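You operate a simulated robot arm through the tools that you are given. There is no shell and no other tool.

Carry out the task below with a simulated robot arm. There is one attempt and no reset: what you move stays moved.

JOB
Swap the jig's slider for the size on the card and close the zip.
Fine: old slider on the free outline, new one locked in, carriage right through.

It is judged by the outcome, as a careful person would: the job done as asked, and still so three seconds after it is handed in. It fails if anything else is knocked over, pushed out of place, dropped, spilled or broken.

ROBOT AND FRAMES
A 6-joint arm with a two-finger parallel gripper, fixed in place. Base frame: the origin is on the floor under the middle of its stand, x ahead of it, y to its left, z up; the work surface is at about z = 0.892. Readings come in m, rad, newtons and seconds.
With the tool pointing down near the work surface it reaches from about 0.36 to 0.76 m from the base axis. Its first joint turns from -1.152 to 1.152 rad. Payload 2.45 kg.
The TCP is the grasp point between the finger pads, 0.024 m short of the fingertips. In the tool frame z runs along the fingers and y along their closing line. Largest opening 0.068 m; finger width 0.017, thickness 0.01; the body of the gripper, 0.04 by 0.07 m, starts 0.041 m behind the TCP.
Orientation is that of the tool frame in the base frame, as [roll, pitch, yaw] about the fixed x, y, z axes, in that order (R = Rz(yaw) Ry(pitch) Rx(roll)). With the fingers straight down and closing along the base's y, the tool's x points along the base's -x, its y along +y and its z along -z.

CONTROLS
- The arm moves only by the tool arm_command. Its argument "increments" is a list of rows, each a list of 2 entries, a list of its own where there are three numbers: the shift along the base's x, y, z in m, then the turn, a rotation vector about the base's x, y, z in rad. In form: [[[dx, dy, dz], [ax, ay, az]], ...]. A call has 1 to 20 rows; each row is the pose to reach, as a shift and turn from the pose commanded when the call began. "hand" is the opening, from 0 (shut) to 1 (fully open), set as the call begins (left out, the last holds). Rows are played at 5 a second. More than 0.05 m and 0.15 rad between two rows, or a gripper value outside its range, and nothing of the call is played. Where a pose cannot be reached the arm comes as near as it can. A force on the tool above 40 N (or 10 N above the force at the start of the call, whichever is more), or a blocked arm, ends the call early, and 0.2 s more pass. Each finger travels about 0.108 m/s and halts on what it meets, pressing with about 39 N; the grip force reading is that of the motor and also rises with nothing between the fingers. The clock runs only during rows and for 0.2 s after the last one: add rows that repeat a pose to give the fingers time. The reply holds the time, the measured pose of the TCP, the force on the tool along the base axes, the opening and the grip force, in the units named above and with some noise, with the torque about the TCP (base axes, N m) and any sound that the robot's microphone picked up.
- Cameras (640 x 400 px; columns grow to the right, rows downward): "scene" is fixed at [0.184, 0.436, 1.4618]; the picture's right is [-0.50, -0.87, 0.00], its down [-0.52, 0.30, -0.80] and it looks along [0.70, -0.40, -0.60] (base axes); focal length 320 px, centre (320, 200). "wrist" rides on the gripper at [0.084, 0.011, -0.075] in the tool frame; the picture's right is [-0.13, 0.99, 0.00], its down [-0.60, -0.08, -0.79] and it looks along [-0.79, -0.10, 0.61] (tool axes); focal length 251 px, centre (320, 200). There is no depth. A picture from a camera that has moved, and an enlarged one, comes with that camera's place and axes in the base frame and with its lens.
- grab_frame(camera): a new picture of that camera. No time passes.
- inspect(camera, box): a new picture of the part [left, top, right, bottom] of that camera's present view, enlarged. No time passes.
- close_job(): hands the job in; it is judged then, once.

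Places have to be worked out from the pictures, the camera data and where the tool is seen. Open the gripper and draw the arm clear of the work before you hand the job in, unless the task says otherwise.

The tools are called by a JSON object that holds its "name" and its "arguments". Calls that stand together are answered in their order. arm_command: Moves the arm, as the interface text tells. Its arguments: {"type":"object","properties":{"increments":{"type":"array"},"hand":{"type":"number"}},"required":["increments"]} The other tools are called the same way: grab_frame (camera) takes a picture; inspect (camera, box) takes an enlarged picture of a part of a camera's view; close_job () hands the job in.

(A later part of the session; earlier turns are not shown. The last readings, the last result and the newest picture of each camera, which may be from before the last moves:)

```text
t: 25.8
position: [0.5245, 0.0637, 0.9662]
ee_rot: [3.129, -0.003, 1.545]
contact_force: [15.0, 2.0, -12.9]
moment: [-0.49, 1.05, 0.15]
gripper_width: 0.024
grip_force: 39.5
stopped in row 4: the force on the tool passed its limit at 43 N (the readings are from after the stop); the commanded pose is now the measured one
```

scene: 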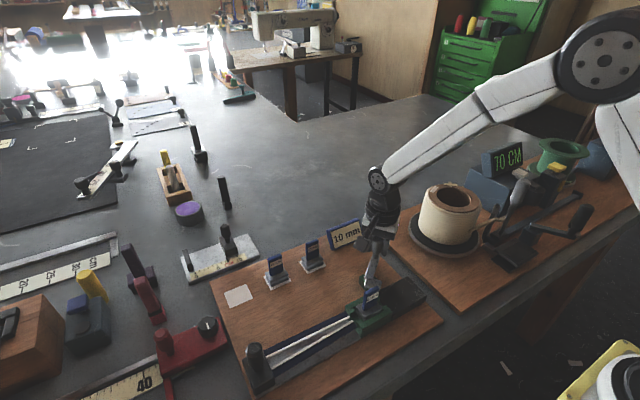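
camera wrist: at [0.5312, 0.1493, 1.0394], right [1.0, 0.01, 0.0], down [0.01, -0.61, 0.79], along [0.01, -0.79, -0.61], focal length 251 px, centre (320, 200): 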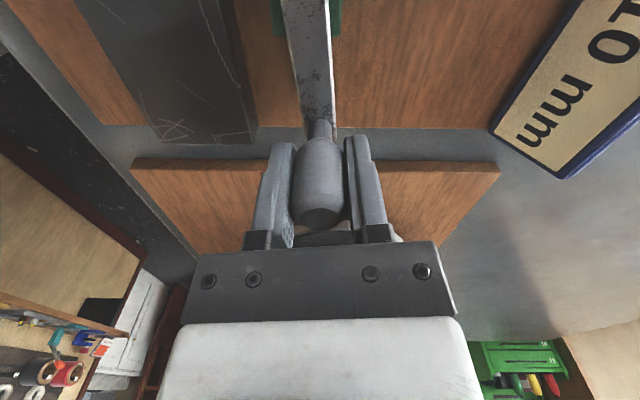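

I hit the end stop with the arm parallel to the rail (about −90°). I release the knob here and rise, then re-check the slider in this lever state.

{"name": "arm_command", "arguments": {"increments": [[[0.001, 0, 0], [0, 0, 0]], [[0.001, 0, 0], [0, 0, 0]]]}}

{"name": "arm_command", "arguments": {"increments": [[[0.0, 0, 0], [0, 0, 0]], [[0.0, 0, 0], [0, 0, 0]], [[0.0, 0, 0], [0, 0, 0]], [[0.0, 0, 0.02], [0, 0, 0]], [[0.0, 0, 0.05], [0, 0, 0]], [[0, 0, 0.08], [0, 0, 0]], [[0, 0.04, 0.1], [0, 0, 0]], [[-0.03, 0.08, 0.1], [0, 0, 0]], [[-0.03, 0.08, 0.1], [0, 0, 0]]], "hand": 1}}

```text
t: 26.4
position: [0.5242, 0.0642, 0.9637]
ee_rot: [3.133, -0.001, 1.542]
contact_force: [10.9, -1.3, -4.5]
moment: [-0.21, 1.06, 0.09]
gripper_width: 0.0238
grip_force: 39.2
```

```text
t: 28.4
position: [0.4941, 0.1431, 1.0684]
ee_rot: [3.133, -0.002, 1.542]
contact_force: [0.9, -0.1, 0.3]
moment: [0.0, 0.01, -0.01]
gripper_width: 0.0681
grip_force: 0.0
```

I take pictures of the lever and carriage in this state.

{"name": "grab_frame", "arguments": {"camera": "wrist"}}

{"name": "inspect", "arguments": {"camera": "wrist", "box": [250, 0, 450, 140]}}

{"name": "inspect", "arguments": {"camera": "scene", "box": [340, 235, 450, 335]}}

```text
taken
camera wrist: at [0.5071, 0.227, 1.1435], right [0.99, -0.16, 0.01], down [-0.1, -0.6, 0.79], along [-0.12, -0.78, -0.61], focal length 251 px, centre (320, 200)
```

wrist: 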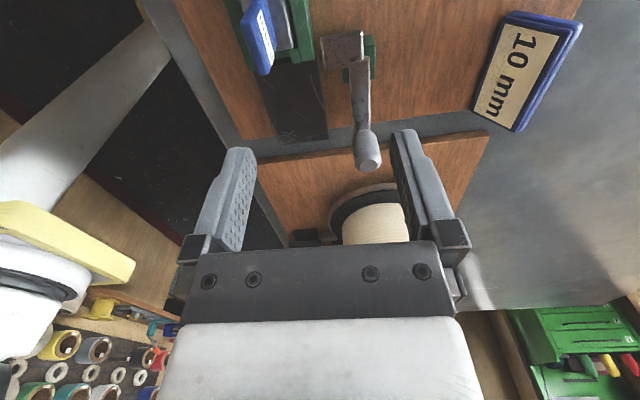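

```text
2.86 times, centred on (350, 70) of wrist
camera zoom: at [0.5071, 0.227, 1.1435], right [0.99, -0.16, 0.01], down [-0.1, -0.6, 0.79], along [-0.12, -0.78, -0.61], focal length 718 px, centre (234, 571)
```

zoom: 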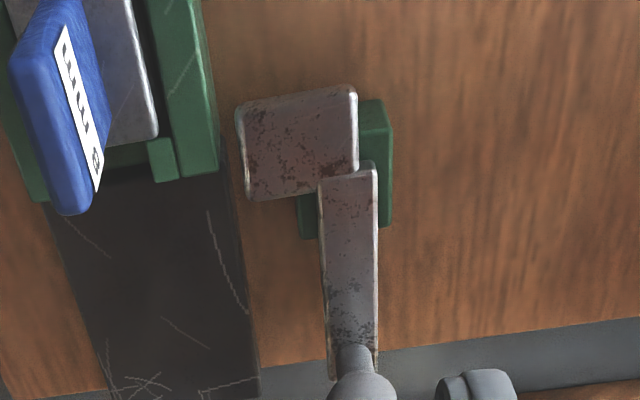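

```text
4.00 times, centred on (395, 285) of scene
camera zoom: at [0.184, 0.436, 1.4618], right [-0.5, -0.87, 0.0], down [-0.52, 0.3, -0.8], along [0.7, -0.4, -0.6], focal length 1281 px, centre (20, -140)
```

zoom: 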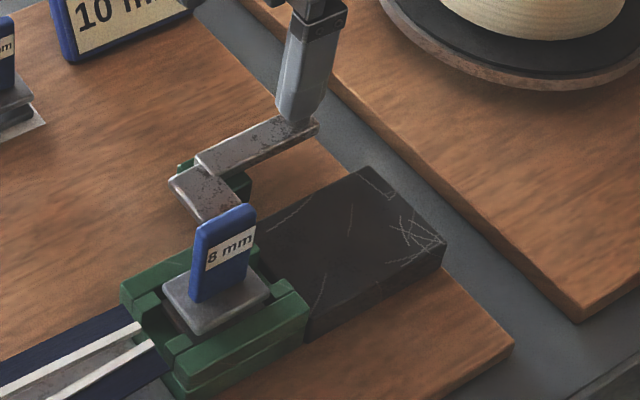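

The lever now rests with its plate pointing toward the carriage wall (gap ~7 mm), arm along the rail. I return over the 8 mm slider, squaring the tool, to test the lift again in this lever state.

{"name": "arm_command", "arguments": {"increments": [[[-0.017, 0.015, 0.0], [0, 0.0086, 0.029]], [[-0.0345, 0.03, -0.01], [0, 0.0086, 0.029]], [[-0.0345, 0.03, -0.027], [0, 0.0086, 0.029]], [[-0.0345, 0.03, -0.027], [0, 0.0086, 0.029]]], "hand": 0.45}}

{"name": "inspect", "arguments": {"camera": "wrist", "box": [270, 20, 370, 145]}}

```text
t: 29.4
position: [0.4593, 0.1729, 1.0406]
ee_rot: [3.141, -0.002, 1.571]
contact_force: [-0.4, -0.7, 0.2]
moment: [0.0, 0.04, 0.03]
gripper_width: 0.0306
grip_force: 0.0
```

```text
3.20 times, centred on (320, 82) of wrist
camera zoom: at [0.4715, 0.2563, 1.1153], right [0.99, -0.13, 0.0], down [-0.08, -0.6, 0.79], along [-0.1, -0.79, -0.61], focal length 805 px, centre (320, 576)
```

zoom: 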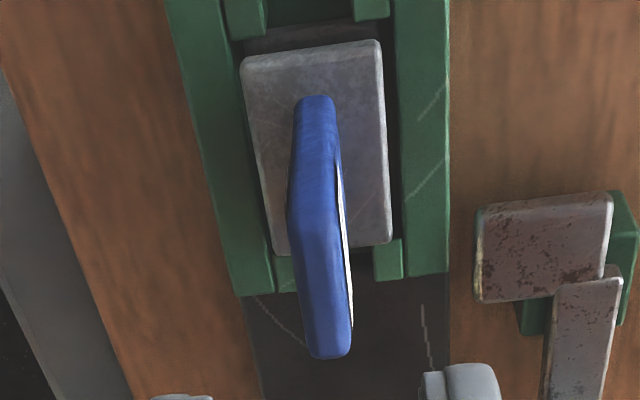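

Alignment is good. I descend, grip the tag and repeat the gentle lift test.

{"name": "arm_command", "arguments": {"increments": [[[0.0005, 0.0, -0.03], [0, 0, 0]], [[0.0005, 0.0, -0.055], [0, 0, 0]], [[0.0005, 0.0, -0.07], [0, 0, 0]], [[0.0005, 0.0, -0.07], [0, 0, 0]]]}}

{"name": "arm_command", "arguments": {"increments": [[[0, 0, 0], [0, 0, 0]], [[0, 0, 0], [0, 0, 0]], [[0, 0, 0], [0, 0, 0]], [[0, 0, 0], [0, 0, 0]]], "hand": 0}}

{"name": "arm_command", "arguments": {"increments": [[[0, 0, 0.001], [0, 0, 0]], [[0, 0, 0.002], [0, 0, 0]], [[0, 0, 0.003], [0, 0, 0]]]}}

```text
t: 30.4
position: [0.4602, 0.1738, 0.9689]
ee_rot: [3.141, -0.001, 1.571]
contact_force: [-0.1, -0.8, -0.9]
moment: [0.03, 0.04, -0.02]
gripper_width: 0.0305
grip_force: 0.0
```

```text
t: 31.4
position: [0.4593, 0.1739, 0.9698]
ee_rot: [3.14, 0.001, 1.571]
contact_force: [-0.4, -1.0, -0.2]
moment: [-0.01, -0.02, -0.02]
gripper_width: 0.0082
grip_force: 30.9
```

```text
t: 32.1
position: [0.4602, 0.1733, 0.9731]
ee_rot: [-3.14, -0.001, 1.57]
contact_force: [-0.1, 0.9, -1.4]
moment: [0.02, -0.02, -0.01]
gripper_width: 0.0085
grip_force: 29.9
```

Now it lifts freely (only −1.4 N): this lever position is unlocked, and the starting position was locked. I lift the 8 mm slider straight up.

{"name": "arm_command", "arguments": {"increments": [[[0, 0, 0.005], [0, 0, 0]], [[0, 0, 0.01], [0, 0, 0]], [[0, 0, 0.018], [0, 0, 0]], [[0, 0, 0.03], [0, 0, 0]], [[0, 0, 0.06], [0, 0, 0]], [[0, 0, 0.097], [0, 0, 0]], [[0, 0, 0.097], [0, 0, 0]]]}}

{"name": "grab_frame", "arguments": {"camera": "wrist"}}

{"name": "inspect", "arguments": {"camera": "scene", "box": [320, 200, 450, 330]}}

```text
t: 33.8
position: [0.4585, 0.174, 1.0666]
ee_rot: [-3.139, 0.001, 1.571]
contact_force: [0.1, -1.1, -1.4]
moment: [0.02, -0.01, -0.03]
gripper_width: 0.0087
grip_force: 30.4
```

```text
taken
camera wrist: at [0.471, 0.2575, 1.1425], right [0.99, -0.13, 0.0], down [-0.08, -0.6, 0.79], along [-0.1, -0.79, -0.61], focal length 251 px, centre (320, 200)
```

wrist: 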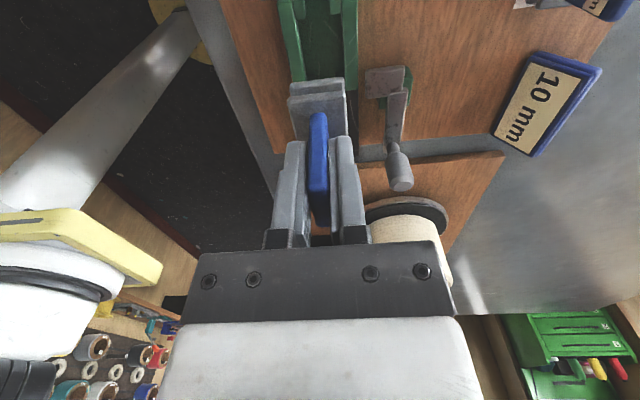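

```text
3.08 times, centred on (385, 265) of scene
camera zoom: at [0.184, 0.436, 1.4618], right [-0.5, -0.87, 0.0], down [-0.52, 0.3, -0.8], along [0.7, -0.4, -0.6], focal length 985 px, centre (120, 0)
```

zoom: 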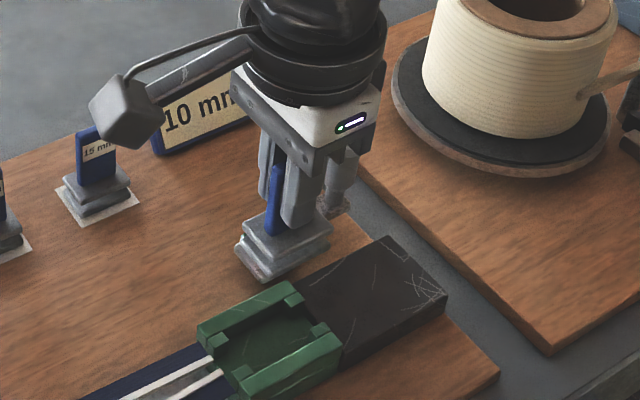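

The slider is out and hangs straight. I carry it, well above the other tags, to above the free outline, which I place at about (0.627, 0.377).

{"name": "arm_command", "arguments": {"increments": [[[0.0, 0.0, 0.025], [0, 0, 0]], [[0.024, 0.029, 0.03], [0, 0, 0]], [[0.048, 0.058, 0.03], [0, 0, 0]], [[0.072, 0.087, 0.03], [0, 0, 0]], [[0.096, 0.116, 0.03], [0, 0, 0]], [[0.12, 0.145, 0.03], [0, 0, 0]], [[0.144, 0.174, 0.03], [0, 0, 0]], [[0.168, 0.203, 0.02], [0, 0, 0]], [[0.168, 0.203, 0.0], [0, 0, 0]], [[0.168, 0.203, 0.0], [0, 0, 0]]]}}

{"name": "grab_frame", "arguments": {"camera": "wrist"}}

{"name": "grab_frame", "arguments": {"camera": "scene"}}

```text
t: 36.0
position: [0.6287, 0.3778, 1.0671]
ee_rot: [-3.139, 0.001, 1.57]
contact_force: [-0.7, 0.0, -0.9]
moment: [-0.03, 0.0, 0.0]
gripper_width: 0.0084
grip_force: 30.4
```

```text
taken
camera wrist: at [0.6403, 0.4608, 1.1425], right [0.99, -0.13, 0.0], down [-0.08, -0.6, 0.79], along [-0.1, -0.79, -0.61], focal length 251 px, centre (320, 200)
```

wrist: 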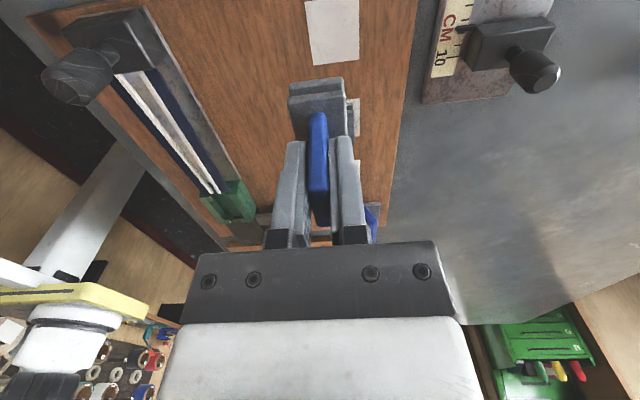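

```text
taken
```

scene: 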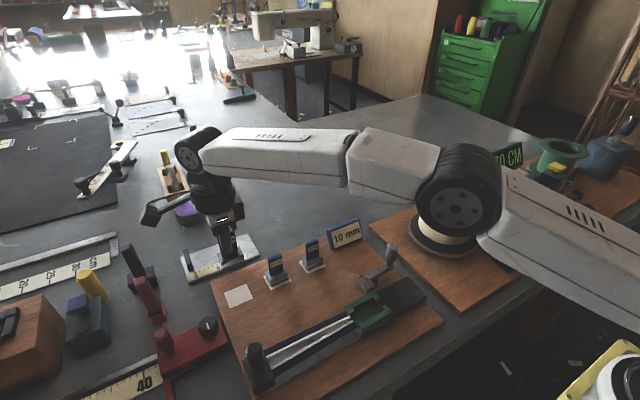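

The free outline is visible below the held slider. I zoom in to refine its position relative to the tool.

{"name": "inspect", "arguments": {"camera": "wrist", "box": [260, 0, 400, 100]}}

{"name": "inspect", "arguments": {"camera": "scene", "box": [170, 200, 330, 320]}}

```text
4.00 times, centred on (330, 50) of wrist
camera zoom: at [0.6403, 0.4608, 1.1425], right [0.99, -0.13, 0.0], down [-0.08, -0.6, 0.79], along [-0.1, -0.79, -0.61], focal length 1006 px, centre (280, 800)
```

zoom: 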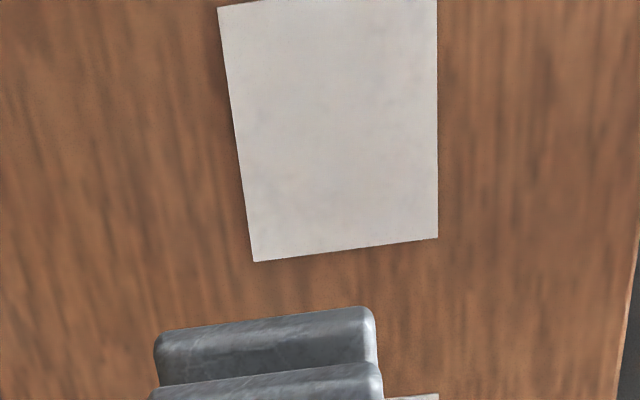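

```text
3.33 times, centred on (250, 260) of scene
camera zoom: at [0.184, 0.436, 1.4617], right [-0.5, -0.87, 0.0], down [-0.52, 0.3, -0.8], along [0.7, -0.4, -0.6], focal length 1067 px, centre (553, 0)
```

zoom: 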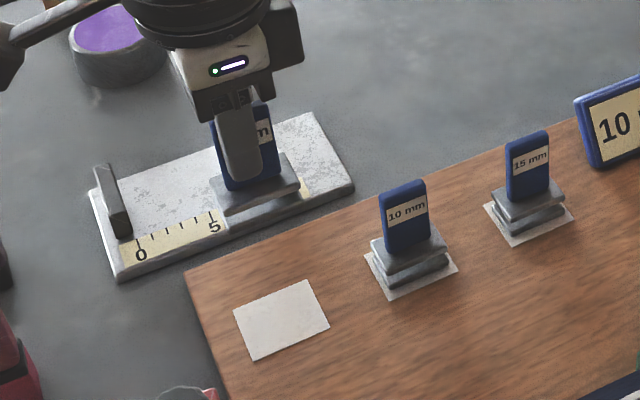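

By the wrist view the outline centre is about 13 mm further in +x than the tool, while the scene view suggests ~0. I shift +8 mm in x and descend partway, then compare slider and outline directly at close height.

{"name": "arm_command", "arguments": {"increments": [[[0.008, 0.0, -0.02], [0, 0, 0]], [[0.008, 0.0, -0.045], [0, 0, 0]], [[0.008, 0.0, -0.065], [0, 0, 0]], [[0.008, 0.0, -0.078], [0, 0, 0]], [[0.008, 0.0, -0.078], [0, 0, 0]]]}}

{"name": "inspect", "arguments": {"camera": "wrist", "box": [240, 20, 420, 160]}}

{"name": "inspect", "arguments": {"camera": "scene", "box": [190, 230, 300, 320]}}

```text
t: 37.1
position: [0.6346, 0.3787, 0.9913]
ee_rot: [-3.141, -0.001, 1.571]
contact_force: [0.7, 0.6, -0.2]
moment: [-0.02, 0.0, 0.01]
gripper_width: 0.0085
grip_force: 30.9
```

```text
2.86 times, centred on (330, 90) of wrist
camera zoom: at [0.647, 0.4615, 1.0667], right [0.99, -0.13, 0.0], down [-0.08, -0.6, 0.79], along [-0.1, -0.79, -0.61], focal length 718 px, centre (291, 514)
```

zoom: 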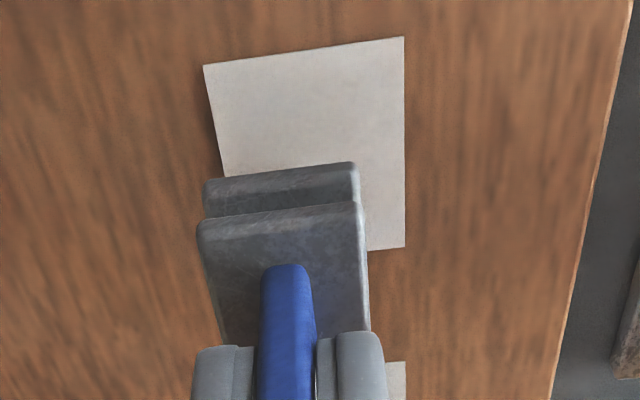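

```text
4.44 times, centred on (245, 275) of scene
camera zoom: at [0.184, 0.436, 1.4617], right [-0.5, -0.87, 0.0], down [-0.52, 0.3, -0.8], along [0.7, -0.4, -0.6], focal length 1423 px, centre (653, -133)
```

zoom: 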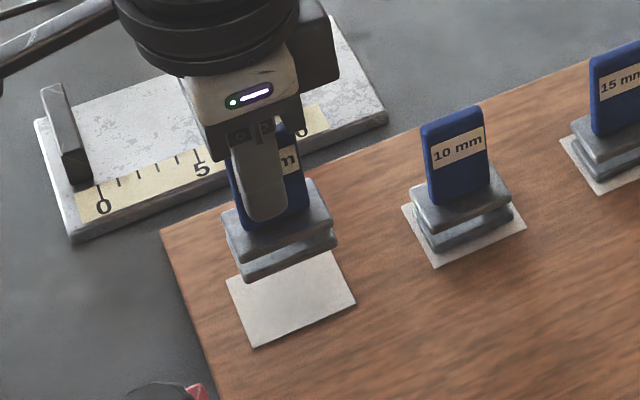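

Consistent wrist readings put the outline centre at (0.642, 0.380). I shift another +6 mm in x and +1.5 mm in y and lower to just above the board for a final check.

{"name": "arm_command", "arguments": {"increments": [[[0.006, 0.0015, -0.008], [0, 0, 0]], [[0.006, 0.0015, -0.016], [0, 0, 0]], [[0.006, 0.0015, -0.024], [0, 0, 0]], [[0.006, 0.0015, -0.024], [0, 0, 0]]]}}

{"name": "inspect", "arguments": {"camera": "wrist", "box": [240, 20, 420, 160]}}

{"name": "inspect", "arguments": {"camera": "scene", "box": [190, 230, 300, 320]}}

```text
t: 38.1
position: [0.643, 0.3797, 0.9669]
ee_rot: [3.14, 0.001, 1.572]
contact_force: [-0.1, 0.3, -0.7]
moment: [0.02, -0.03, 0.0]
gripper_width: 0.0086
grip_force: 30.4
```

```text
2.86 times, centred on (330, 90) of wrist
camera zoom: at [0.6543, 0.4632, 1.0422], right [0.99, -0.13, 0.0], down [-0.08, -0.6, 0.79], along [-0.1, -0.79, -0.61], focal length 718 px, centre (291, 514)
```

zoom: 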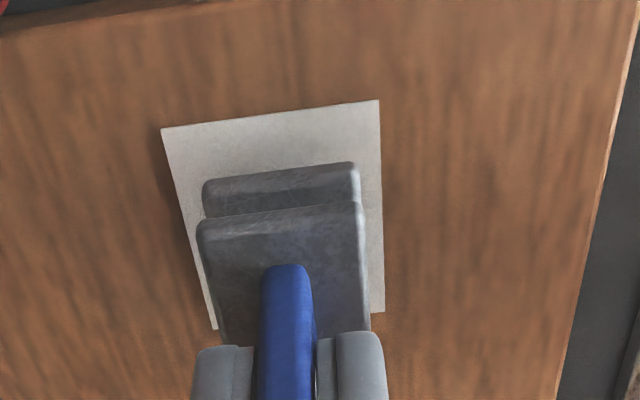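

```text
4.44 times, centred on (245, 275) of scene
camera zoom: at [0.184, 0.436, 1.4617], right [-0.5, -0.87, 0.0], down [-0.52, 0.3, -0.8], along [0.7, -0.4, -0.6], focal length 1423 px, centre (653, -133)
```

zoom: 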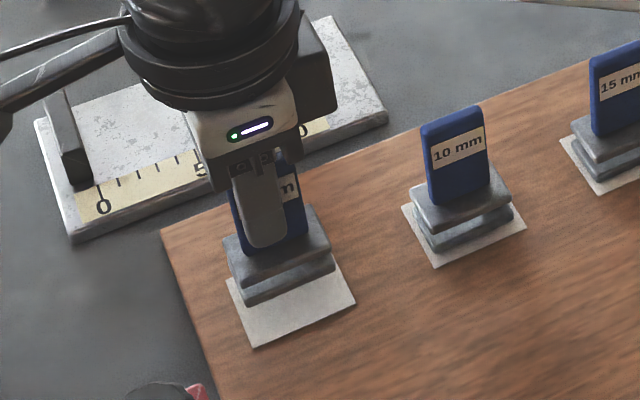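

The slider sits centred over the outline, apparently ~1.5 cm above its rest height. I lower 10 mm and check.

{"name": "arm_command", "arguments": {"increments": [[[0.0, 0.0, -0.004], [0, 0, 0]], [[0.0, 0.0, -0.008], [0, 0, 0]], [[0.0, 0.0, -0.01], [0, 0, 0]], [[0.0, 0.0, -0.01], [0, 0, 0]]]}}

{"name": "inspect", "arguments": {"camera": "wrist", "box": [240, 20, 420, 160]}}

{"name": "inspect", "arguments": {"camera": "scene", "box": [190, 230, 300, 320]}}

```text
t: 39.1
position: [0.6423, 0.3791, 0.9569]
ee_rot: [3.141, -0.001, 1.572]
contact_force: [-0.2, -0.1, -1.7]
moment: [-0.02, 0.0, -0.02]
gripper_width: 0.0087
grip_force: 30.7
```

```text
2.86 times, centred on (330, 90) of wrist
camera zoom: at [0.6541, 0.4628, 1.0318], right [0.99, -0.13, 0.0], down [-0.08, -0.6, 0.79], along [-0.1, -0.79, -0.61], focal length 718 px, centre (291, 514)
```

zoom: 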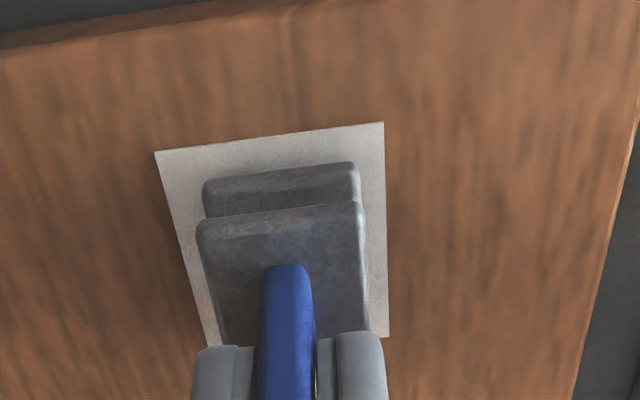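

```text
4.44 times, centred on (245, 275) of scene
camera zoom: at [0.184, 0.436, 1.4617], right [-0.5, -0.87, 0.0], down [-0.52, 0.3, -0.8], along [0.7, -0.4, -0.6], focal length 1423 px, centre (653, -133)
```

zoom: 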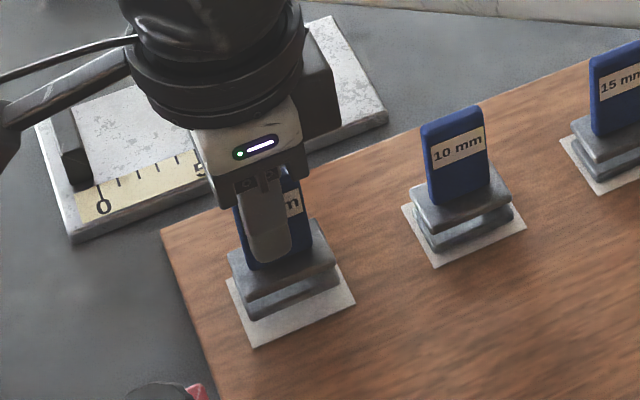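

About 6 mm remain and the slider is ~1 mm too far +x. I correct x by −1 mm and lower 4 mm, then feel for contact.

{"name": "arm_command", "arguments": {"increments": [[[-0.001, 0.0, -0.002], [0, 0, 0]], [[-0.001, 0.0, -0.004], [0, 0, 0]], [[-0.001, 0.0, -0.004], [0, 0, 0]]]}}

{"name": "arm_command", "arguments": {"increments": [[[0, 0.0, -0.001], [0, 0, 0]], [[0, 0.0, -0.001], [0, 0, 0]]]}}

{"name": "arm_command", "arguments": {"increments": [[[0, 0.0, -0.001], [0, 0, 0]], [[0, 0.0, -0.001], [0, 0, 0]]]}}

```text
t: 40.0
position: [0.6416, 0.3786, 0.9536]
ee_rot: [3.141, -0.002, 1.571]
contact_force: [-0.7, 0.6, -0.4]
moment: [0.01, 0.03, -0.02]
gripper_width: 0.0085
grip_force: 30.0
```

```text
t: 40.5
position: [0.6417, 0.378, 0.9525]
ee_rot: [-3.141, 0.001, 1.571]
contact_force: [-0.7, 0.2, -2.0]
moment: [-0.01, 0.01, 0.0]
gripper_width: 0.0085
grip_force: 29.7
```

```text
t: 41.1
position: [0.6417, 0.3781, 0.9512]
ee_rot: [3.14, -0.001, 1.572]
contact_force: [-0.6, -1.5, 0.8]
moment: [-0.09, 0.01, -0.02]
gripper_width: 0.0083
grip_force: 29.8
```

The force just changed sign — close to or at contact. One more millimetre to confirm.

{"name": "arm_command", "arguments": {"increments": [[[0, 0.0, -0.001], [0, 0, 0]], [[0, 0.0, -0.001], [0, 0, 0]]]}}

{"name": "inspect", "arguments": {"camera": "wrist", "box": [240, 20, 420, 160]}}

{"name": "inspect", "arguments": {"camera": "scene", "box": [190, 230, 300, 320]}}

```text
t: 41.8
position: [0.6421, 0.3795, 0.9508]
ee_rot: [3.141, -0.003, 1.571]
contact_force: [-5.2, -4.3, 10.4]
moment: [-0.45, 0.14, -0.07]
gripper_width: 0.0086
grip_force: 30.2
```

```text
2.86 times, centred on (330, 90) of wrist
camera zoom: at [0.6538, 0.4623, 1.0261], right [0.99, -0.13, 0.0], down [-0.08, -0.6, 0.79], along [-0.1, -0.79, -0.61], focal length 718 px, centre (291, 514)
```

zoom: 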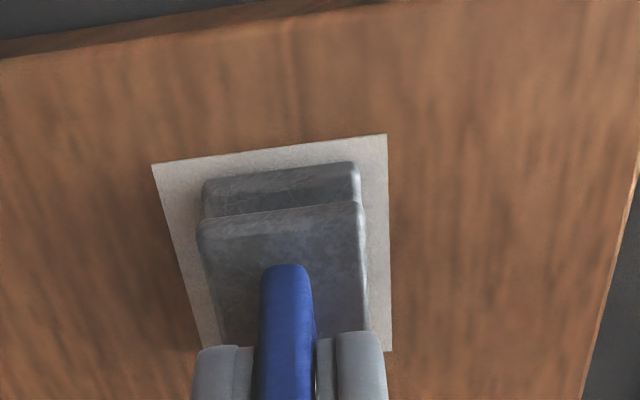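

```text
4.44 times, centred on (245, 275) of scene
camera zoom: at [0.1836, 0.4358, 1.4619], right [-0.5, -0.87, 0.0], down [-0.52, 0.3, -0.8], along [0.7, -0.4, -0.6], focal length 1423 px, centre (653, -133)
```

zoom: 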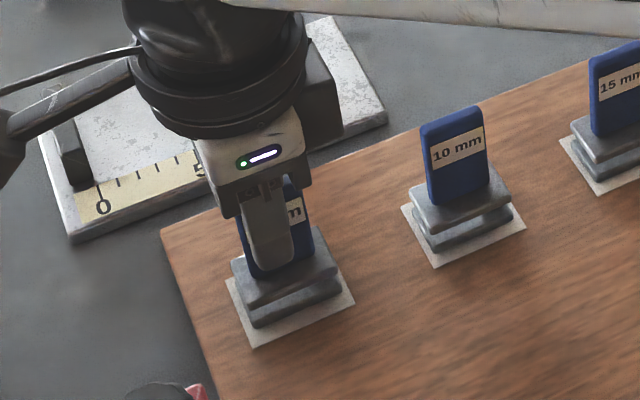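

Contact at TCP z≈0.951, and the slider is within the outline, ~1.5 mm toward +x. I lift 2 mm, shift −1.5 mm in x, set it down softly and open.

{"name": "arm_command", "arguments": {"increments": [[[0, 0.0, 0.003], [0, 0, 0]], [[-0.0015, 0.0, 0.003], [0, 0, 0]], [[-0.0015, 0, 0.001], [0, 0, 0]], [[-0.0015, 0.0, 0.0005], [0, 0, 0]]]}}

{"name": "arm_command", "arguments": {"increments": [[[0, 0.0, 0.0], [0, 0, 0]], [[0, 0, 0], [0, 0, 0]], [[0, 0, 0], [0, 0, 0]]], "hand": 0.3}}

{"name": "arm_command", "arguments": {"increments": [[[0, 0.0, 0.015], [0, 0, 0]], [[0, 0, 0.04], [0, 0, 0]], [[0, 0, 0.08], [0, 0, 0]], [[0, 0, 0.11], [0, 0, 0]], [[0, 0, 0.11], [0, 0, 0]]]}}

{"name": "inspect", "arguments": {"camera": "scene", "box": [190, 220, 340, 320]}}

{"name": "grab_frame", "arguments": {"camera": "wrist"}}

```text
t: 42.8
position: [0.6388, 0.3778, 0.9513]
ee_rot: [-3.14, 0.0, 1.571]
contact_force: [-0.5, -0.4, 0.6]
moment: [-0.04, 0.04, -0.01]
gripper_width: 0.0085
grip_force: 30.4
```

```text
t: 43.5
position: [0.6397, 0.3794, 0.9517]
ee_rot: [3.141, -0.001, 1.571]
contact_force: [0.4, -0.6, 0.4]
moment: [-0.01, 0.01, -0.03]
gripper_width: 0.02
grip_force: 0.1
```

```text
t: 44.8
position: [0.6388, 0.3774, 1.06]
ee_rot: [-3.141, 0.0, 1.57]
contact_force: [-0.3, -0.1, -0.4]
moment: [-0.01, -0.01, -0.01]
gripper_width: 0.0206
grip_force: 0.1
```

```text
4.00 times, centred on (265, 270) of scene
camera zoom: at [0.184, 0.436, 1.4618], right [-0.5, -0.87, 0.0], down [-0.52, 0.3, -0.8], along [0.7, -0.4, -0.6], focal length 1281 px, centre (540, -80)
```

zoom: 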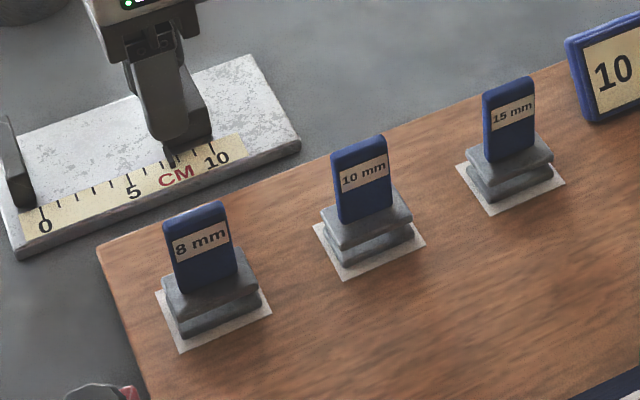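

```text
taken
camera wrist: at [0.6519, 0.4613, 1.1354], right [0.99, -0.13, 0.0], down [-0.08, -0.6, 0.79], along [-0.1, -0.79, -0.61], focal length 251 px, centre (320, 200)
```

wrist: 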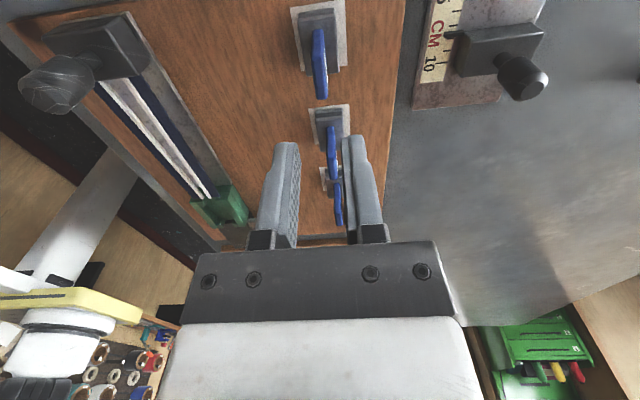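

The 8 mm slider stands squarely on the free outline. I move over the 10 mm slider, about 87 mm toward −y.

{"name": "arm_command", "arguments": {"increments": [[[0, -0.03, 0.0], [0, 0, 0]], [[-0.001, -0.06, 0.0], [0, 0, 0]], [[-0.002, -0.087, 0.0], [0, 0, 0]], [[-0.002, -0.087, -0.01], [0, 0, 0]], [[-0.002, -0.087, -0.01], [0, 0, 0]]], "hand": 0.45}}

{"name": "inspect", "arguments": {"camera": "wrist", "box": [250, 0, 410, 140]}}

```text
t: 46.0
position: [0.6381, 0.2914, 1.0504]
ee_rot: [-3.139, -0.001, 1.57]
contact_force: [-0.4, 0.3, -0.6]
moment: [-0.03, 0.02, 0.0]
gripper_width: 0.0307
grip_force: 0.1
```

```text
2.86 times, centred on (330, 70) of wrist
camera zoom: at [0.6493, 0.3749, 1.1254], right [0.99, -0.13, 0.0], down [-0.08, -0.6, 0.79], along [-0.1, -0.79, -0.61], focal length 718 px, centre (291, 571)
```

zoom: 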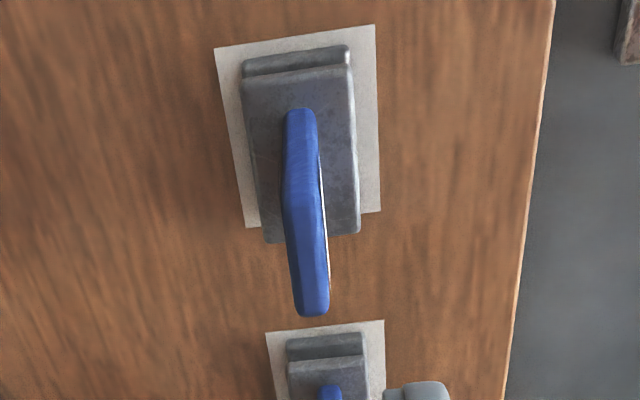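

The 10 mm tag is at about (0.641, 0.287). I align with a small shift and descend to the same grip height used on the board (TCP z≈0.951).

{"name": "arm_command", "arguments": {"increments": [[[0.002, -0.0038, -0.03], [0, 0, 0]], [[0.002, -0.0038, -0.055], [0, 0, 0]], [[0.002, -0.0038, -0.075], [0, 0, 0]], [[0.002, -0.0038, -0.09], [0, 0, 0]], [[0.002, -0.0038, -0.099], [0, 0, 0]], [[0.002, -0.0038, -0.099], [0, 0, 0]]]}}

{"name": "inspect", "arguments": {"camera": "wrist", "box": [240, 70, 400, 230]}}

```text
t: 47.4
position: [0.6394, 0.2866, 0.9512]
ee_rot: [3.141, -0.001, 1.57]
contact_force: [-0.3, -0.9, 0.8]
moment: [0.03, 0.0, -0.01]
gripper_width: 0.0306
grip_force: 0.1
```

```text
2.50 times, centred on (320, 150) of wrist
camera zoom: at [0.6511, 0.3708, 1.0265], right [0.99, -0.13, 0.0], down [-0.08, -0.6, 0.79], along [-0.1, -0.79, -0.61], focal length 629 px, centre (320, 325)
```

zoom: 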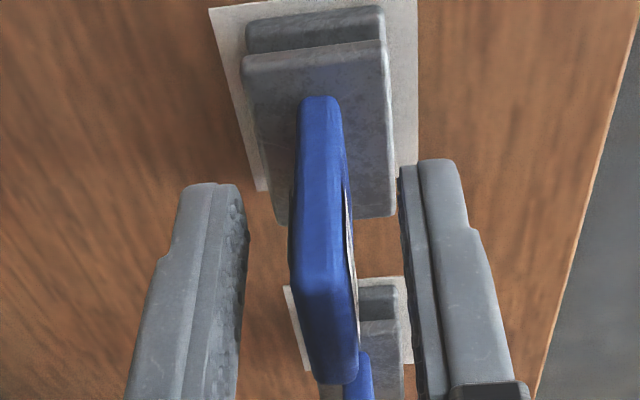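

Compared to how the 8 mm slider sat in the grip, the tag is ~2 mm toward +y and ~1 mm toward +x. I shift to match and close on it.

{"name": "arm_command", "arguments": {"increments": [[[0.0012, 0.002, 0], [0, 0, 0]], [[0.0012, 0.002, 0], [0, 0, 0]]]}}

{"name": "arm_command", "arguments": {"increments": [[[0, 0, 0], [0, 0, 0]], [[0, 0, 0], [0, 0, 0]], [[0, 0, 0], [0, 0, 0]], [[0, 0, 0], [0, 0, 0]]], "hand": 0}}

{"name": "inspect", "arguments": {"camera": "wrist", "box": [240, 20, 420, 160]}}

```text
t: 48.0
position: [0.6398, 0.2898, 0.9526]
ee_rot: [3.141, 0.0, 1.571]
contact_force: [1.0, 0.1, 0.2]
moment: [-0.03, 0.01, 0.03]
gripper_width: 0.0304
grip_force: 0.2
```

```text
t: 49.0
position: [0.6408, 0.2903, 0.9523]
ee_rot: [-3.14, 0.0, 1.57]
contact_force: [-0.7, -0.3, -0.2]
moment: [-0.01, -0.02, 0.02]
gripper_width: 0.0087
grip_force: 30.8
```

```text
2.86 times, centred on (330, 90) of wrist
camera zoom: at [0.6525, 0.3733, 1.0269], right [0.99, -0.13, 0.0], down [-0.08, -0.6, 0.79], along [-0.1, -0.79, -0.61], focal length 718 px, centre (291, 514)
```

zoom: 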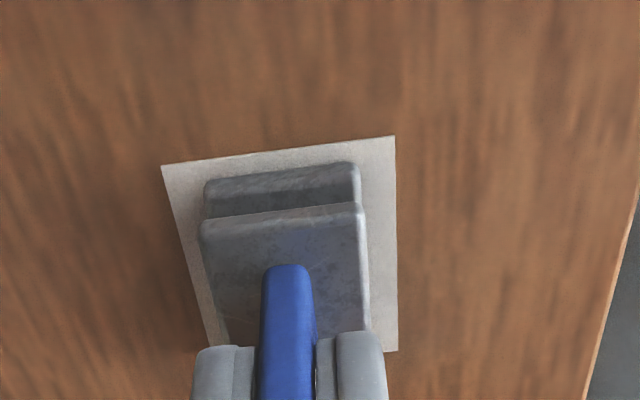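

The grip matches that of the 8 mm slider. I lift it and carry it back over the carriage using the exact reverse displacement (−0.1807, −0.1157), stopping well above the nest.

{"name": "arm_command", "arguments": {"increments": [[[0, 0, 0.01], [0, 0, 0]], [[0, 0, 0.04], [0, 0, 0]], [[0, 0, 0.08], [0, 0, 0]], [[-0.01, -0.006, 0.1175], [0, 0, 0]], [[-0.04, -0.026, 0.1175], [0, 0, 0]], [[-0.075, -0.048, 0.1175], [0, 0, 0]], [[-0.11, -0.07, 0.1175], [0, 0, 0]], [[-0.145, -0.093, 0.1175], [0, 0, 0]], [[-0.17, -0.109, 0.1175], [0, 0, 0]], [[-0.1807, -0.1157, 0.1], [0, 0, 0]], [[-0.1807, -0.1157, 0.0675], [0, 0, 0]], [[-0.1807, -0.1157, 0.0675], [0, 0, 0]]]}}

{"name": "inspect", "arguments": {"camera": "wrist", "box": [240, 0, 420, 140]}}

{"name": "inspect", "arguments": {"camera": "scene", "box": [330, 225, 450, 335]}}

```text
t: 51.5
position: [0.4613, 0.1764, 1.0173]
ee_rot: [-3.141, 0.0, 1.57]
contact_force: [-0.5, -0.4, -0.6]
moment: [0.01, 0.0, -0.02]
gripper_width: 0.0084
grip_force: 30.4
```

```text
2.86 times, centred on (330, 70) of wrist
camera zoom: at [0.473, 0.26, 1.0923], right [0.99, -0.13, 0.0], down [-0.08, -0.6, 0.79], along [-0.1, -0.79, -0.61], focal length 718 px, centre (291, 571)
```

zoom: 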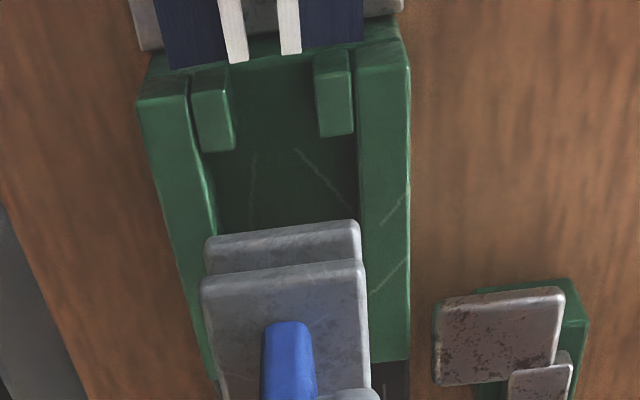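

```text
3.64 times, centred on (390, 280) of scene
camera zoom: at [0.184, 0.436, 1.4618], right [-0.5, -0.87, 0.0], down [-0.52, 0.3, -0.8], along [0.7, -0.4, -0.6], focal length 1164 px, centre (66, -91)
```

zoom: 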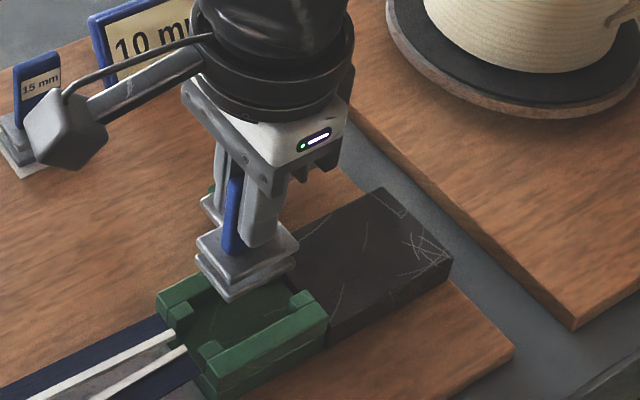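

The nest is empty and aligned below. I descend to just above the carriage walls and check again.

{"name": "arm_command", "arguments": {"increments": [[[0, 0, -0.015], [0, 0, 0]], [[0, 0, -0.03], [0, 0, 0]], [[0, 0, -0.042], [0, 0, 0]], [[0, 0, -0.042], [0, 0, 0]]]}}

{"name": "inspect", "arguments": {"camera": "wrist", "box": [240, 10, 420, 150]}}

{"name": "inspect", "arguments": {"camera": "scene", "box": [340, 250, 430, 330]}}

```text
t: 52.5
position: [0.4615, 0.1754, 0.9758]
ee_rot: [3.141, 0.001, 1.57]
contact_force: [-0.2, -0.4, -0.7]
moment: [-0.02, -0.01, 0.03]
gripper_width: 0.0084
grip_force: 30.0
```

```text
2.86 times, centred on (330, 80) of wrist
camera zoom: at [0.4728, 0.2589, 1.0504], right [0.99, -0.13, 0.0], down [-0.08, -0.6, 0.79], along [-0.1, -0.79, -0.61], focal length 718 px, centre (291, 543)
```

zoom: 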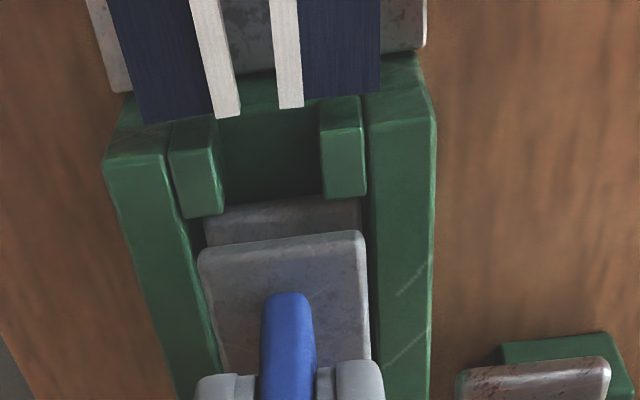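

```text
5.00 times, centred on (385, 290) of scene
camera zoom: at [0.184, 0.436, 1.4618], right [-0.5, -0.87, 0.0], down [-0.52, 0.3, -0.8], along [0.7, -0.4, -0.6], focal length 1601 px, centre (-5, -250)
```

zoom: 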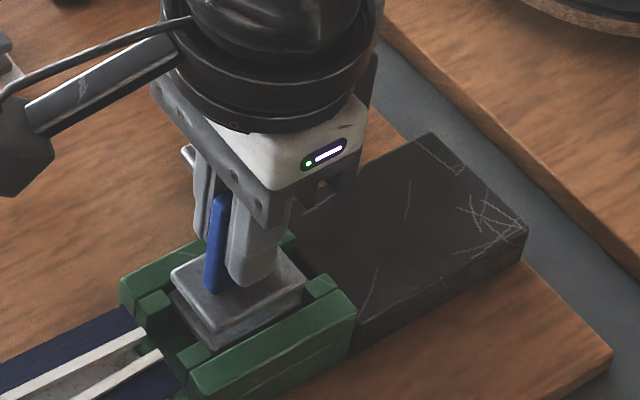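

The lower plate is already between the walls with no contact. I lower the last ~8 mm in small steps.

{"name": "arm_command", "arguments": {"increments": [[[0, 0, -0.002], [0, 0, 0]], [[0, 0, -0.004], [0, 0, 0]], [[0, 0, -0.005], [0, 0, 0]], [[0, 0, -0.005], [0, 0, 0]]]}}

{"name": "arm_command", "arguments": {"increments": [[[0, 0, -0.001], [0, 0, 0]], [[0, 0, -0.002], [0, 0, 0]], [[0, 0, -0.002], [0, 0, 0]]]}}

```text
t: 53.5
position: [0.4602, 0.1732, 0.972]
ee_rot: [3.141, 0.002, 1.572]
contact_force: [-0.6, 0.1, 0.5]
moment: [-0.03, -0.02, 0.0]
gripper_width: 0.0086
grip_force: 30.5
```

```text
t: 54.4
position: [0.4589, 0.173, 0.9696]
ee_rot: [3.14, -0.001, 1.571]
contact_force: [0.6, -0.7, -1.2]
moment: [0.06, 0.0, 0.02]
gripper_width: 0.0085
grip_force: 30.4
```

Not yet seated by force (TCP z≈0.970). I go down one millimetre at a time until I feel the floor.

{"name": "arm_command", "arguments": {"increments": [[[0, 0, -0.001], [0, 0, 0]], [[0, 0, -0.001], [0, 0, 0]]]}}

{"name": "arm_command", "arguments": {"increments": [[[0, 0, -0.001], [0, 0, 0]], [[0, 0, -0.001], [0, 0, 0]]]}}

{"name": "inspect", "arguments": {"camera": "wrist", "box": [240, 10, 420, 150]}}

{"name": "inspect", "arguments": {"camera": "scene", "box": [340, 250, 430, 330]}}

```text
t: 55.0
position: [0.4598, 0.1754, 0.9693]
ee_rot: [-3.141, 0.0, 1.571]
contact_force: [-1.9, -8.9, 16.7]
moment: [-0.53, 0.08, 0.0]
gripper_width: 0.0082
grip_force: 30.6
```

```text
t: 55.5
position: [0.4604, 0.1749, 0.9697]
ee_rot: [3.141, -0.002, 1.568]
contact_force: [-9.7, -11.4, 37.5]
moment: [-0.43, 0.32, 0.01]
gripper_width: 0.0086
grip_force: 30.3
```

```text
2.86 times, centred on (330, 80) of wrist
camera zoom: at [0.4724, 0.2579, 1.0446], right [0.99, -0.13, 0.0], down [-0.08, -0.61, 0.79], along [-0.1, -0.79, -0.61], focal length 718 px, centre (291, 543)
```

zoom: 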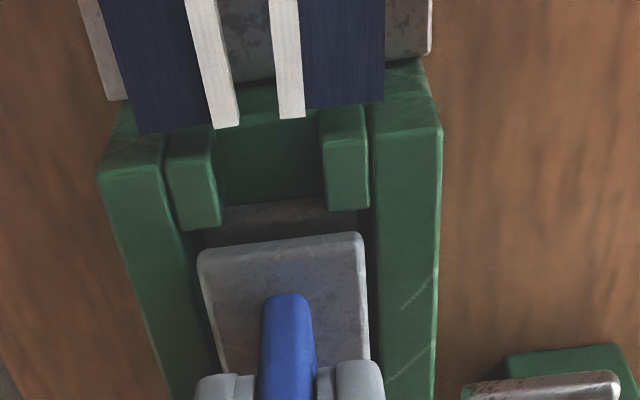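

```text
5.00 times, centred on (385, 290) of scene
camera zoom: at [0.1831, 0.4355, 1.462], right [-0.5, -0.87, 0.0], down [-0.52, 0.3, -0.8], along [0.7, -0.4, -0.6], focal length 1601 px, centre (-5, -250)
```

zoom: 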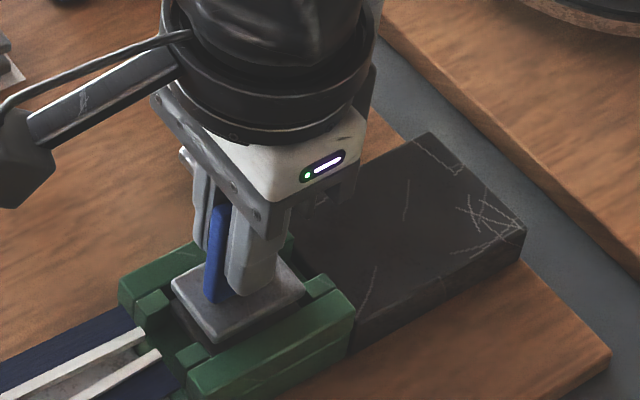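

It is firmly seated at the same height as the old one (TCP z≈0.9695). I relieve the pressure, open, and rise clear.

{"name": "arm_command", "arguments": {"increments": [[[0, 0, 0.001], [0, 0, 0]], [[0, 0, 0.002], [0, 0, 0]]]}}

{"name": "arm_command", "arguments": {"increments": [[[0, 0, 0], [0, 0, 0]], [[0, 0, 0], [0, 0, 0]], [[0, 0, 0.02], [0, 0, 0]], [[0, 0, 0.05], [0, 0, 0]], [[0, 0, 0.09], [0, 0, 0]], [[0, 0, 0.09], [0, 0, 0]]], "hand": 0.45}}

{"name": "grab_frame", "arguments": {"camera": "wrist"}}

{"name": "inspect", "arguments": {"camera": "wrist", "box": [270, 0, 430, 130]}}

{"name": "inspect", "arguments": {"camera": "scene", "box": [340, 240, 440, 330]}}

```text
t: 56.1
position: [0.4607, 0.1749, 0.9694]
ee_rot: [3.139, -0.003, 1.571]
contact_force: [2.0, 2.7, 4.2]
moment: [0.28, -0.06, -0.01]
gripper_width: 0.0085
grip_force: 30.4
```

```text
t: 57.5
position: [0.4589, 0.1739, 1.0604]
ee_rot: [3.14, -0.001, 1.571]
contact_force: [0.4, -0.5, -0.1]
moment: [-0.01, -0.01, -0.03]
gripper_width: 0.0308
grip_force: 0.1
```

```text
taken
camera wrist: at [0.471, 0.2583, 1.1357], right [0.99, -0.13, 0.0], down [-0.08, -0.6, 0.79], along [-0.1, -0.79, -0.61], focal length 251 px, centre (320, 200)
```

wrist: 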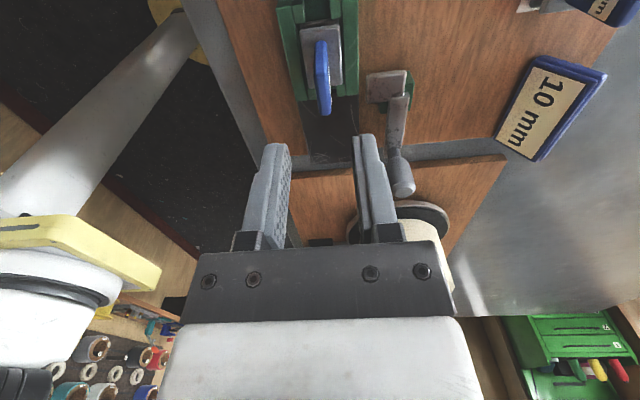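

```text
3.08 times, centred on (350, 65) of wrist
camera zoom: at [0.471, 0.2583, 1.1357], right [0.99, -0.13, 0.0], down [-0.08, -0.6, 0.79], along [-0.1, -0.79, -0.61], focal length 774 px, centre (228, 615)
```

zoom: 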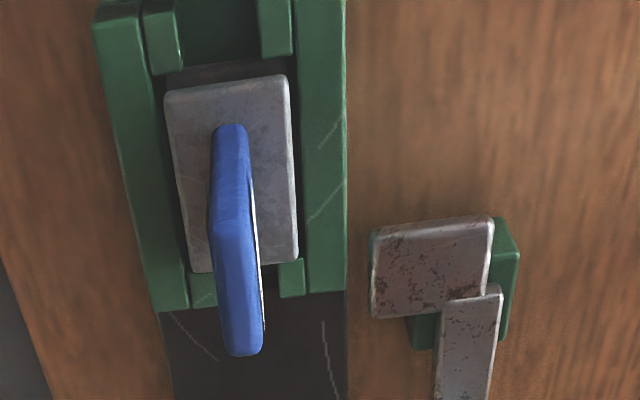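

```text
4.44 times, centred on (390, 285) of scene
camera zoom: at [0.184, 0.436, 1.4618], right [-0.5, -0.87, 0.0], down [-0.52, 0.3, -0.8], along [0.7, -0.4, -0.6], focal length 1423 px, centre (9, -178)
```

zoom: 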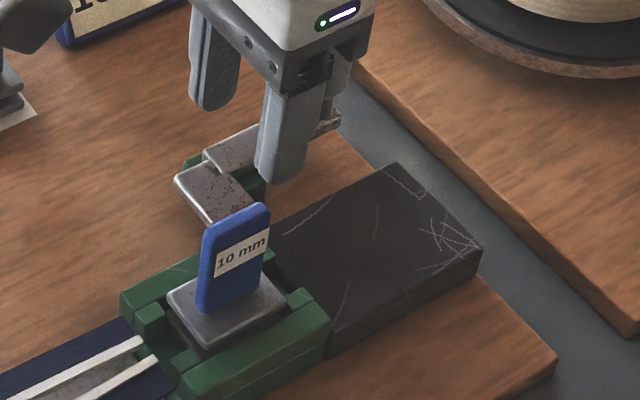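

The 10 mm slider is seated in the nest. Next I lock it: I move over the knob, now near (0.524, 0.064), with the fingers closing along x, fully open.

{"name": "arm_command", "arguments": {"increments": [[[0.02, -0.03, 0], [0, 0, 0]], [[0.04, -0.06, 0], [0, 0, 0]], [[0.06, -0.09, 0], [0, 0, 0]], [[0.065, -0.11, 0], [0, 0, 0]], [[0.065, -0.11, 0], [0, 0, 0]]], "hand": 1}}

{"name": "inspect", "arguments": {"camera": "wrist", "box": [240, 20, 400, 150]}}

```text
t: 58.8
position: [0.5234, 0.063, 1.0594]
ee_rot: [3.141, 0.0, 1.57]
contact_force: [-0.3, -0.2, -1.2]
moment: [-0.02, -0.01, 0.01]
gripper_width: 0.0682
grip_force: 0.0
```

```text
3.08 times, centred on (320, 85) of wrist
camera zoom: at [0.536, 0.1473, 1.134], right [0.99, -0.13, 0.0], down [-0.08, -0.6, 0.79], along [-0.1, -0.79, -0.61], focal length 774 px, centre (320, 554)
```

zoom: 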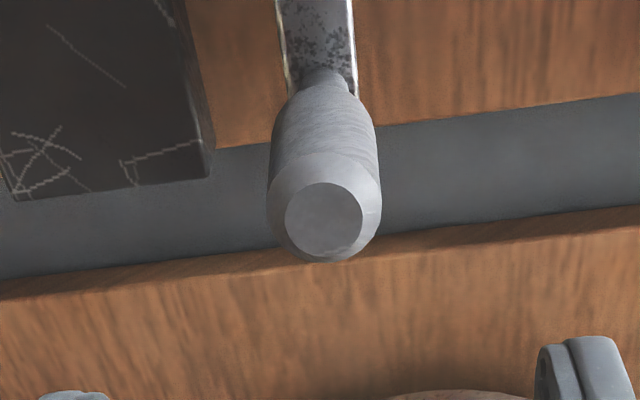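

The knob is centred beneath the gripper. I descend and close on it.

{"name": "arm_command", "arguments": {"increments": [[[0.001, 0, -0.03], [0, 0, 0]], [[0.001, 0, -0.06], [0, 0, 0]], [[0.001, 0, -0.08], [0, 0, 0]], [[0.001, 0, -0.095], [0, 0, 0]], [[0.001, 0, -0.095], [0, 0, 0]]], "hand": 1}}

{"name": "arm_command", "arguments": {"increments": [[[0, 0, 0], [0, 0, 0]], [[0, 0, 0], [0, 0, 0]], [[0, 0, 0], [0, 0, 0]], [[0, 0, 0], [0, 0, 0]]], "hand": 0}}

```text
t: 60.0
position: [0.5251, 0.0632, 0.9637]
ee_rot: [-3.141, 0.0, 1.571]
contact_force: [0.6, -1.0, -1.0]
moment: [-0.03, -0.01, 0.01]
gripper_width: 0.0682
grip_force: 0.0
```

```text
t: 61.0
position: [0.5247, 0.0639, 0.964]
ee_rot: [-3.141, -0.003, 1.571]
contact_force: [3.2, 0.7, -5.9]
moment: [-0.06, -0.39, -0.01]
gripper_width: 0.0234
grip_force: 40.3
```

The knob is held. Fitting both end positions gives a pivot near (0.5245, 0.121) with radius 57 mm; I swing the lever back counter-clockwise, first half.

{"name": "arm_command", "arguments": {"increments": [[[0.0057, 0.0003, 0], [0, 0, 0.1]], [[0.0114, 0.0011, 0], [0, 0, 0.2]], [[0.0169, 0.0026, 0], [0, 0, 0.3]], [[0.0223, 0.0045, 0], [0, 0, 0.4]], [[0.0274, 0.007, 0], [0, 0, 0.5]], [[0.0274, 0.007, 0], [0, 0, 0.5]]]}}

```text
t: 62.4
position: [0.5525, 0.0718, 0.965]
ee_rot: [-3.141, -0.001, 2.073]
contact_force: [-4.9, 2.7, 9.8]
moment: [0.3, 0.99, 0.13]
gripper_width: 0.0235
grip_force: 39.2
```

Moving smoothly. I continue to the original lever angle.

{"name": "arm_command", "arguments": {"increments": [[[0.0049, 0.003, 0.0005], [0, 0, 0.1]], [[0.0094, 0.0065, 0.001], [0, 0, 0.2]], [[0.0136, 0.0103, 0.001], [0, 0, 0.3]], [[0.0174, 0.0146, 0.001], [0, 0, 0.4]], [[0.0207, 0.0193, 0.001], [0, 0, 0.5]], [[0.0221, 0.0216, 0.001], [0, 0, 0.547]], [[0.0221, 0.0216, 0.001], [0, 0, 0.547]]]}}

```text
t: 64.0
position: [0.5747, 0.091, 0.9636]
ee_rot: [-3.14, -0.004, 2.621]
contact_force: [-10.2, -2.2, -16.9]
moment: [0.8, -0.17, -0.09]
gripper_width: 0.0235
grip_force: 39.5
```

The lever is back at its starting angle. I push a touch further (≈0.07 rad) to make sure it is fully against its stop, relieving the vertical load.

{"name": "arm_command", "arguments": {"increments": [[[0.0, 0.001, -0.0015], [0, 0, 0.03]], [[0.0005, 0.002, -0.0015], [0, 0, 0.05]], [[0.001, 0.003, -0.0015], [0, 0, 0.07]]]}}

```text
t: 64.8
position: [0.5752, 0.0926, 0.9653]
ee_rot: [-3.134, -0.004, 2.688]
contact_force: [-19.7, -34.2, 1.2]
moment: [0.43, -1.06, 0.0]
gripper_width: 0.0237
grip_force: 39.7
```

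A firm 39 N stop: the lever is fully locked. I relax the push, open and rise.

{"name": "arm_command", "arguments": {"increments": [[[-0.001, -0.0015, 0], [0, 0, -0.04]], [[-0.0012, -0.0024, 0], [0, 0, -0.07]]]}}

{"name": "arm_command", "arguments": {"increments": [[[0, 0, 0], [0, 0, 0]], [[0, 0, 0], [0, 0, 0]], [[0, 0, 0], [0, 0, 0]], [[0, 0, 0.03], [0, 0, 0]], [[0, 0, 0.06], [0, 0, 0]], [[0, 0, 0.1], [0, 0, 0]], [[0, 0, 0.1], [0, 0, 0]]], "hand": 1}}

{"name": "inspect", "arguments": {"camera": "scene", "box": [340, 230, 440, 330]}}

{"name": "grab_frame", "arguments": {"camera": "wrist"}}

```text
t: 65.3
position: [0.5754, 0.0918, 0.9649]
ee_rot: [3.141, 0.001, 2.617]
contact_force: [-7.4, -26.5, -3.2]
moment: [0.8, 0.1, 0.35]
gripper_width: 0.0234
grip_force: 40.0
```

```text
t: 67.0
position: [0.5804, 0.0913, 1.0636]
ee_rot: [3.14, 0.0, 2.617]
contact_force: [-0.3, -0.1, -0.3]
moment: [-0.03, -0.01, 0.01]
gripper_width: 0.0681
grip_force: 0.0
```

```text
4.00 times, centred on (390, 280) of scene
camera zoom: at [0.184, 0.436, 1.4618], right [-0.5, -0.87, 0.0], down [-0.52, 0.3, -0.8], along [0.7, -0.4, -0.6], focal length 1281 px, centre (40, -120)
```

zoom: 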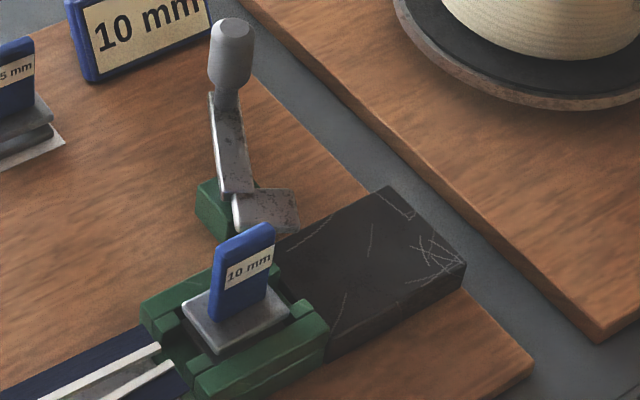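

```text
taken
camera wrist: at [0.5135, 0.1429, 1.1389], right [0.61, 0.79, 0.0], down [0.48, -0.37, 0.79], along [0.63, -0.48, -0.61], focal length 251 px, centre (320, 200)
```

wrist: 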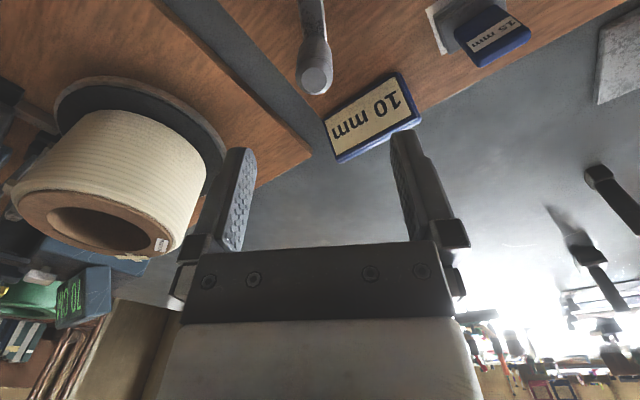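

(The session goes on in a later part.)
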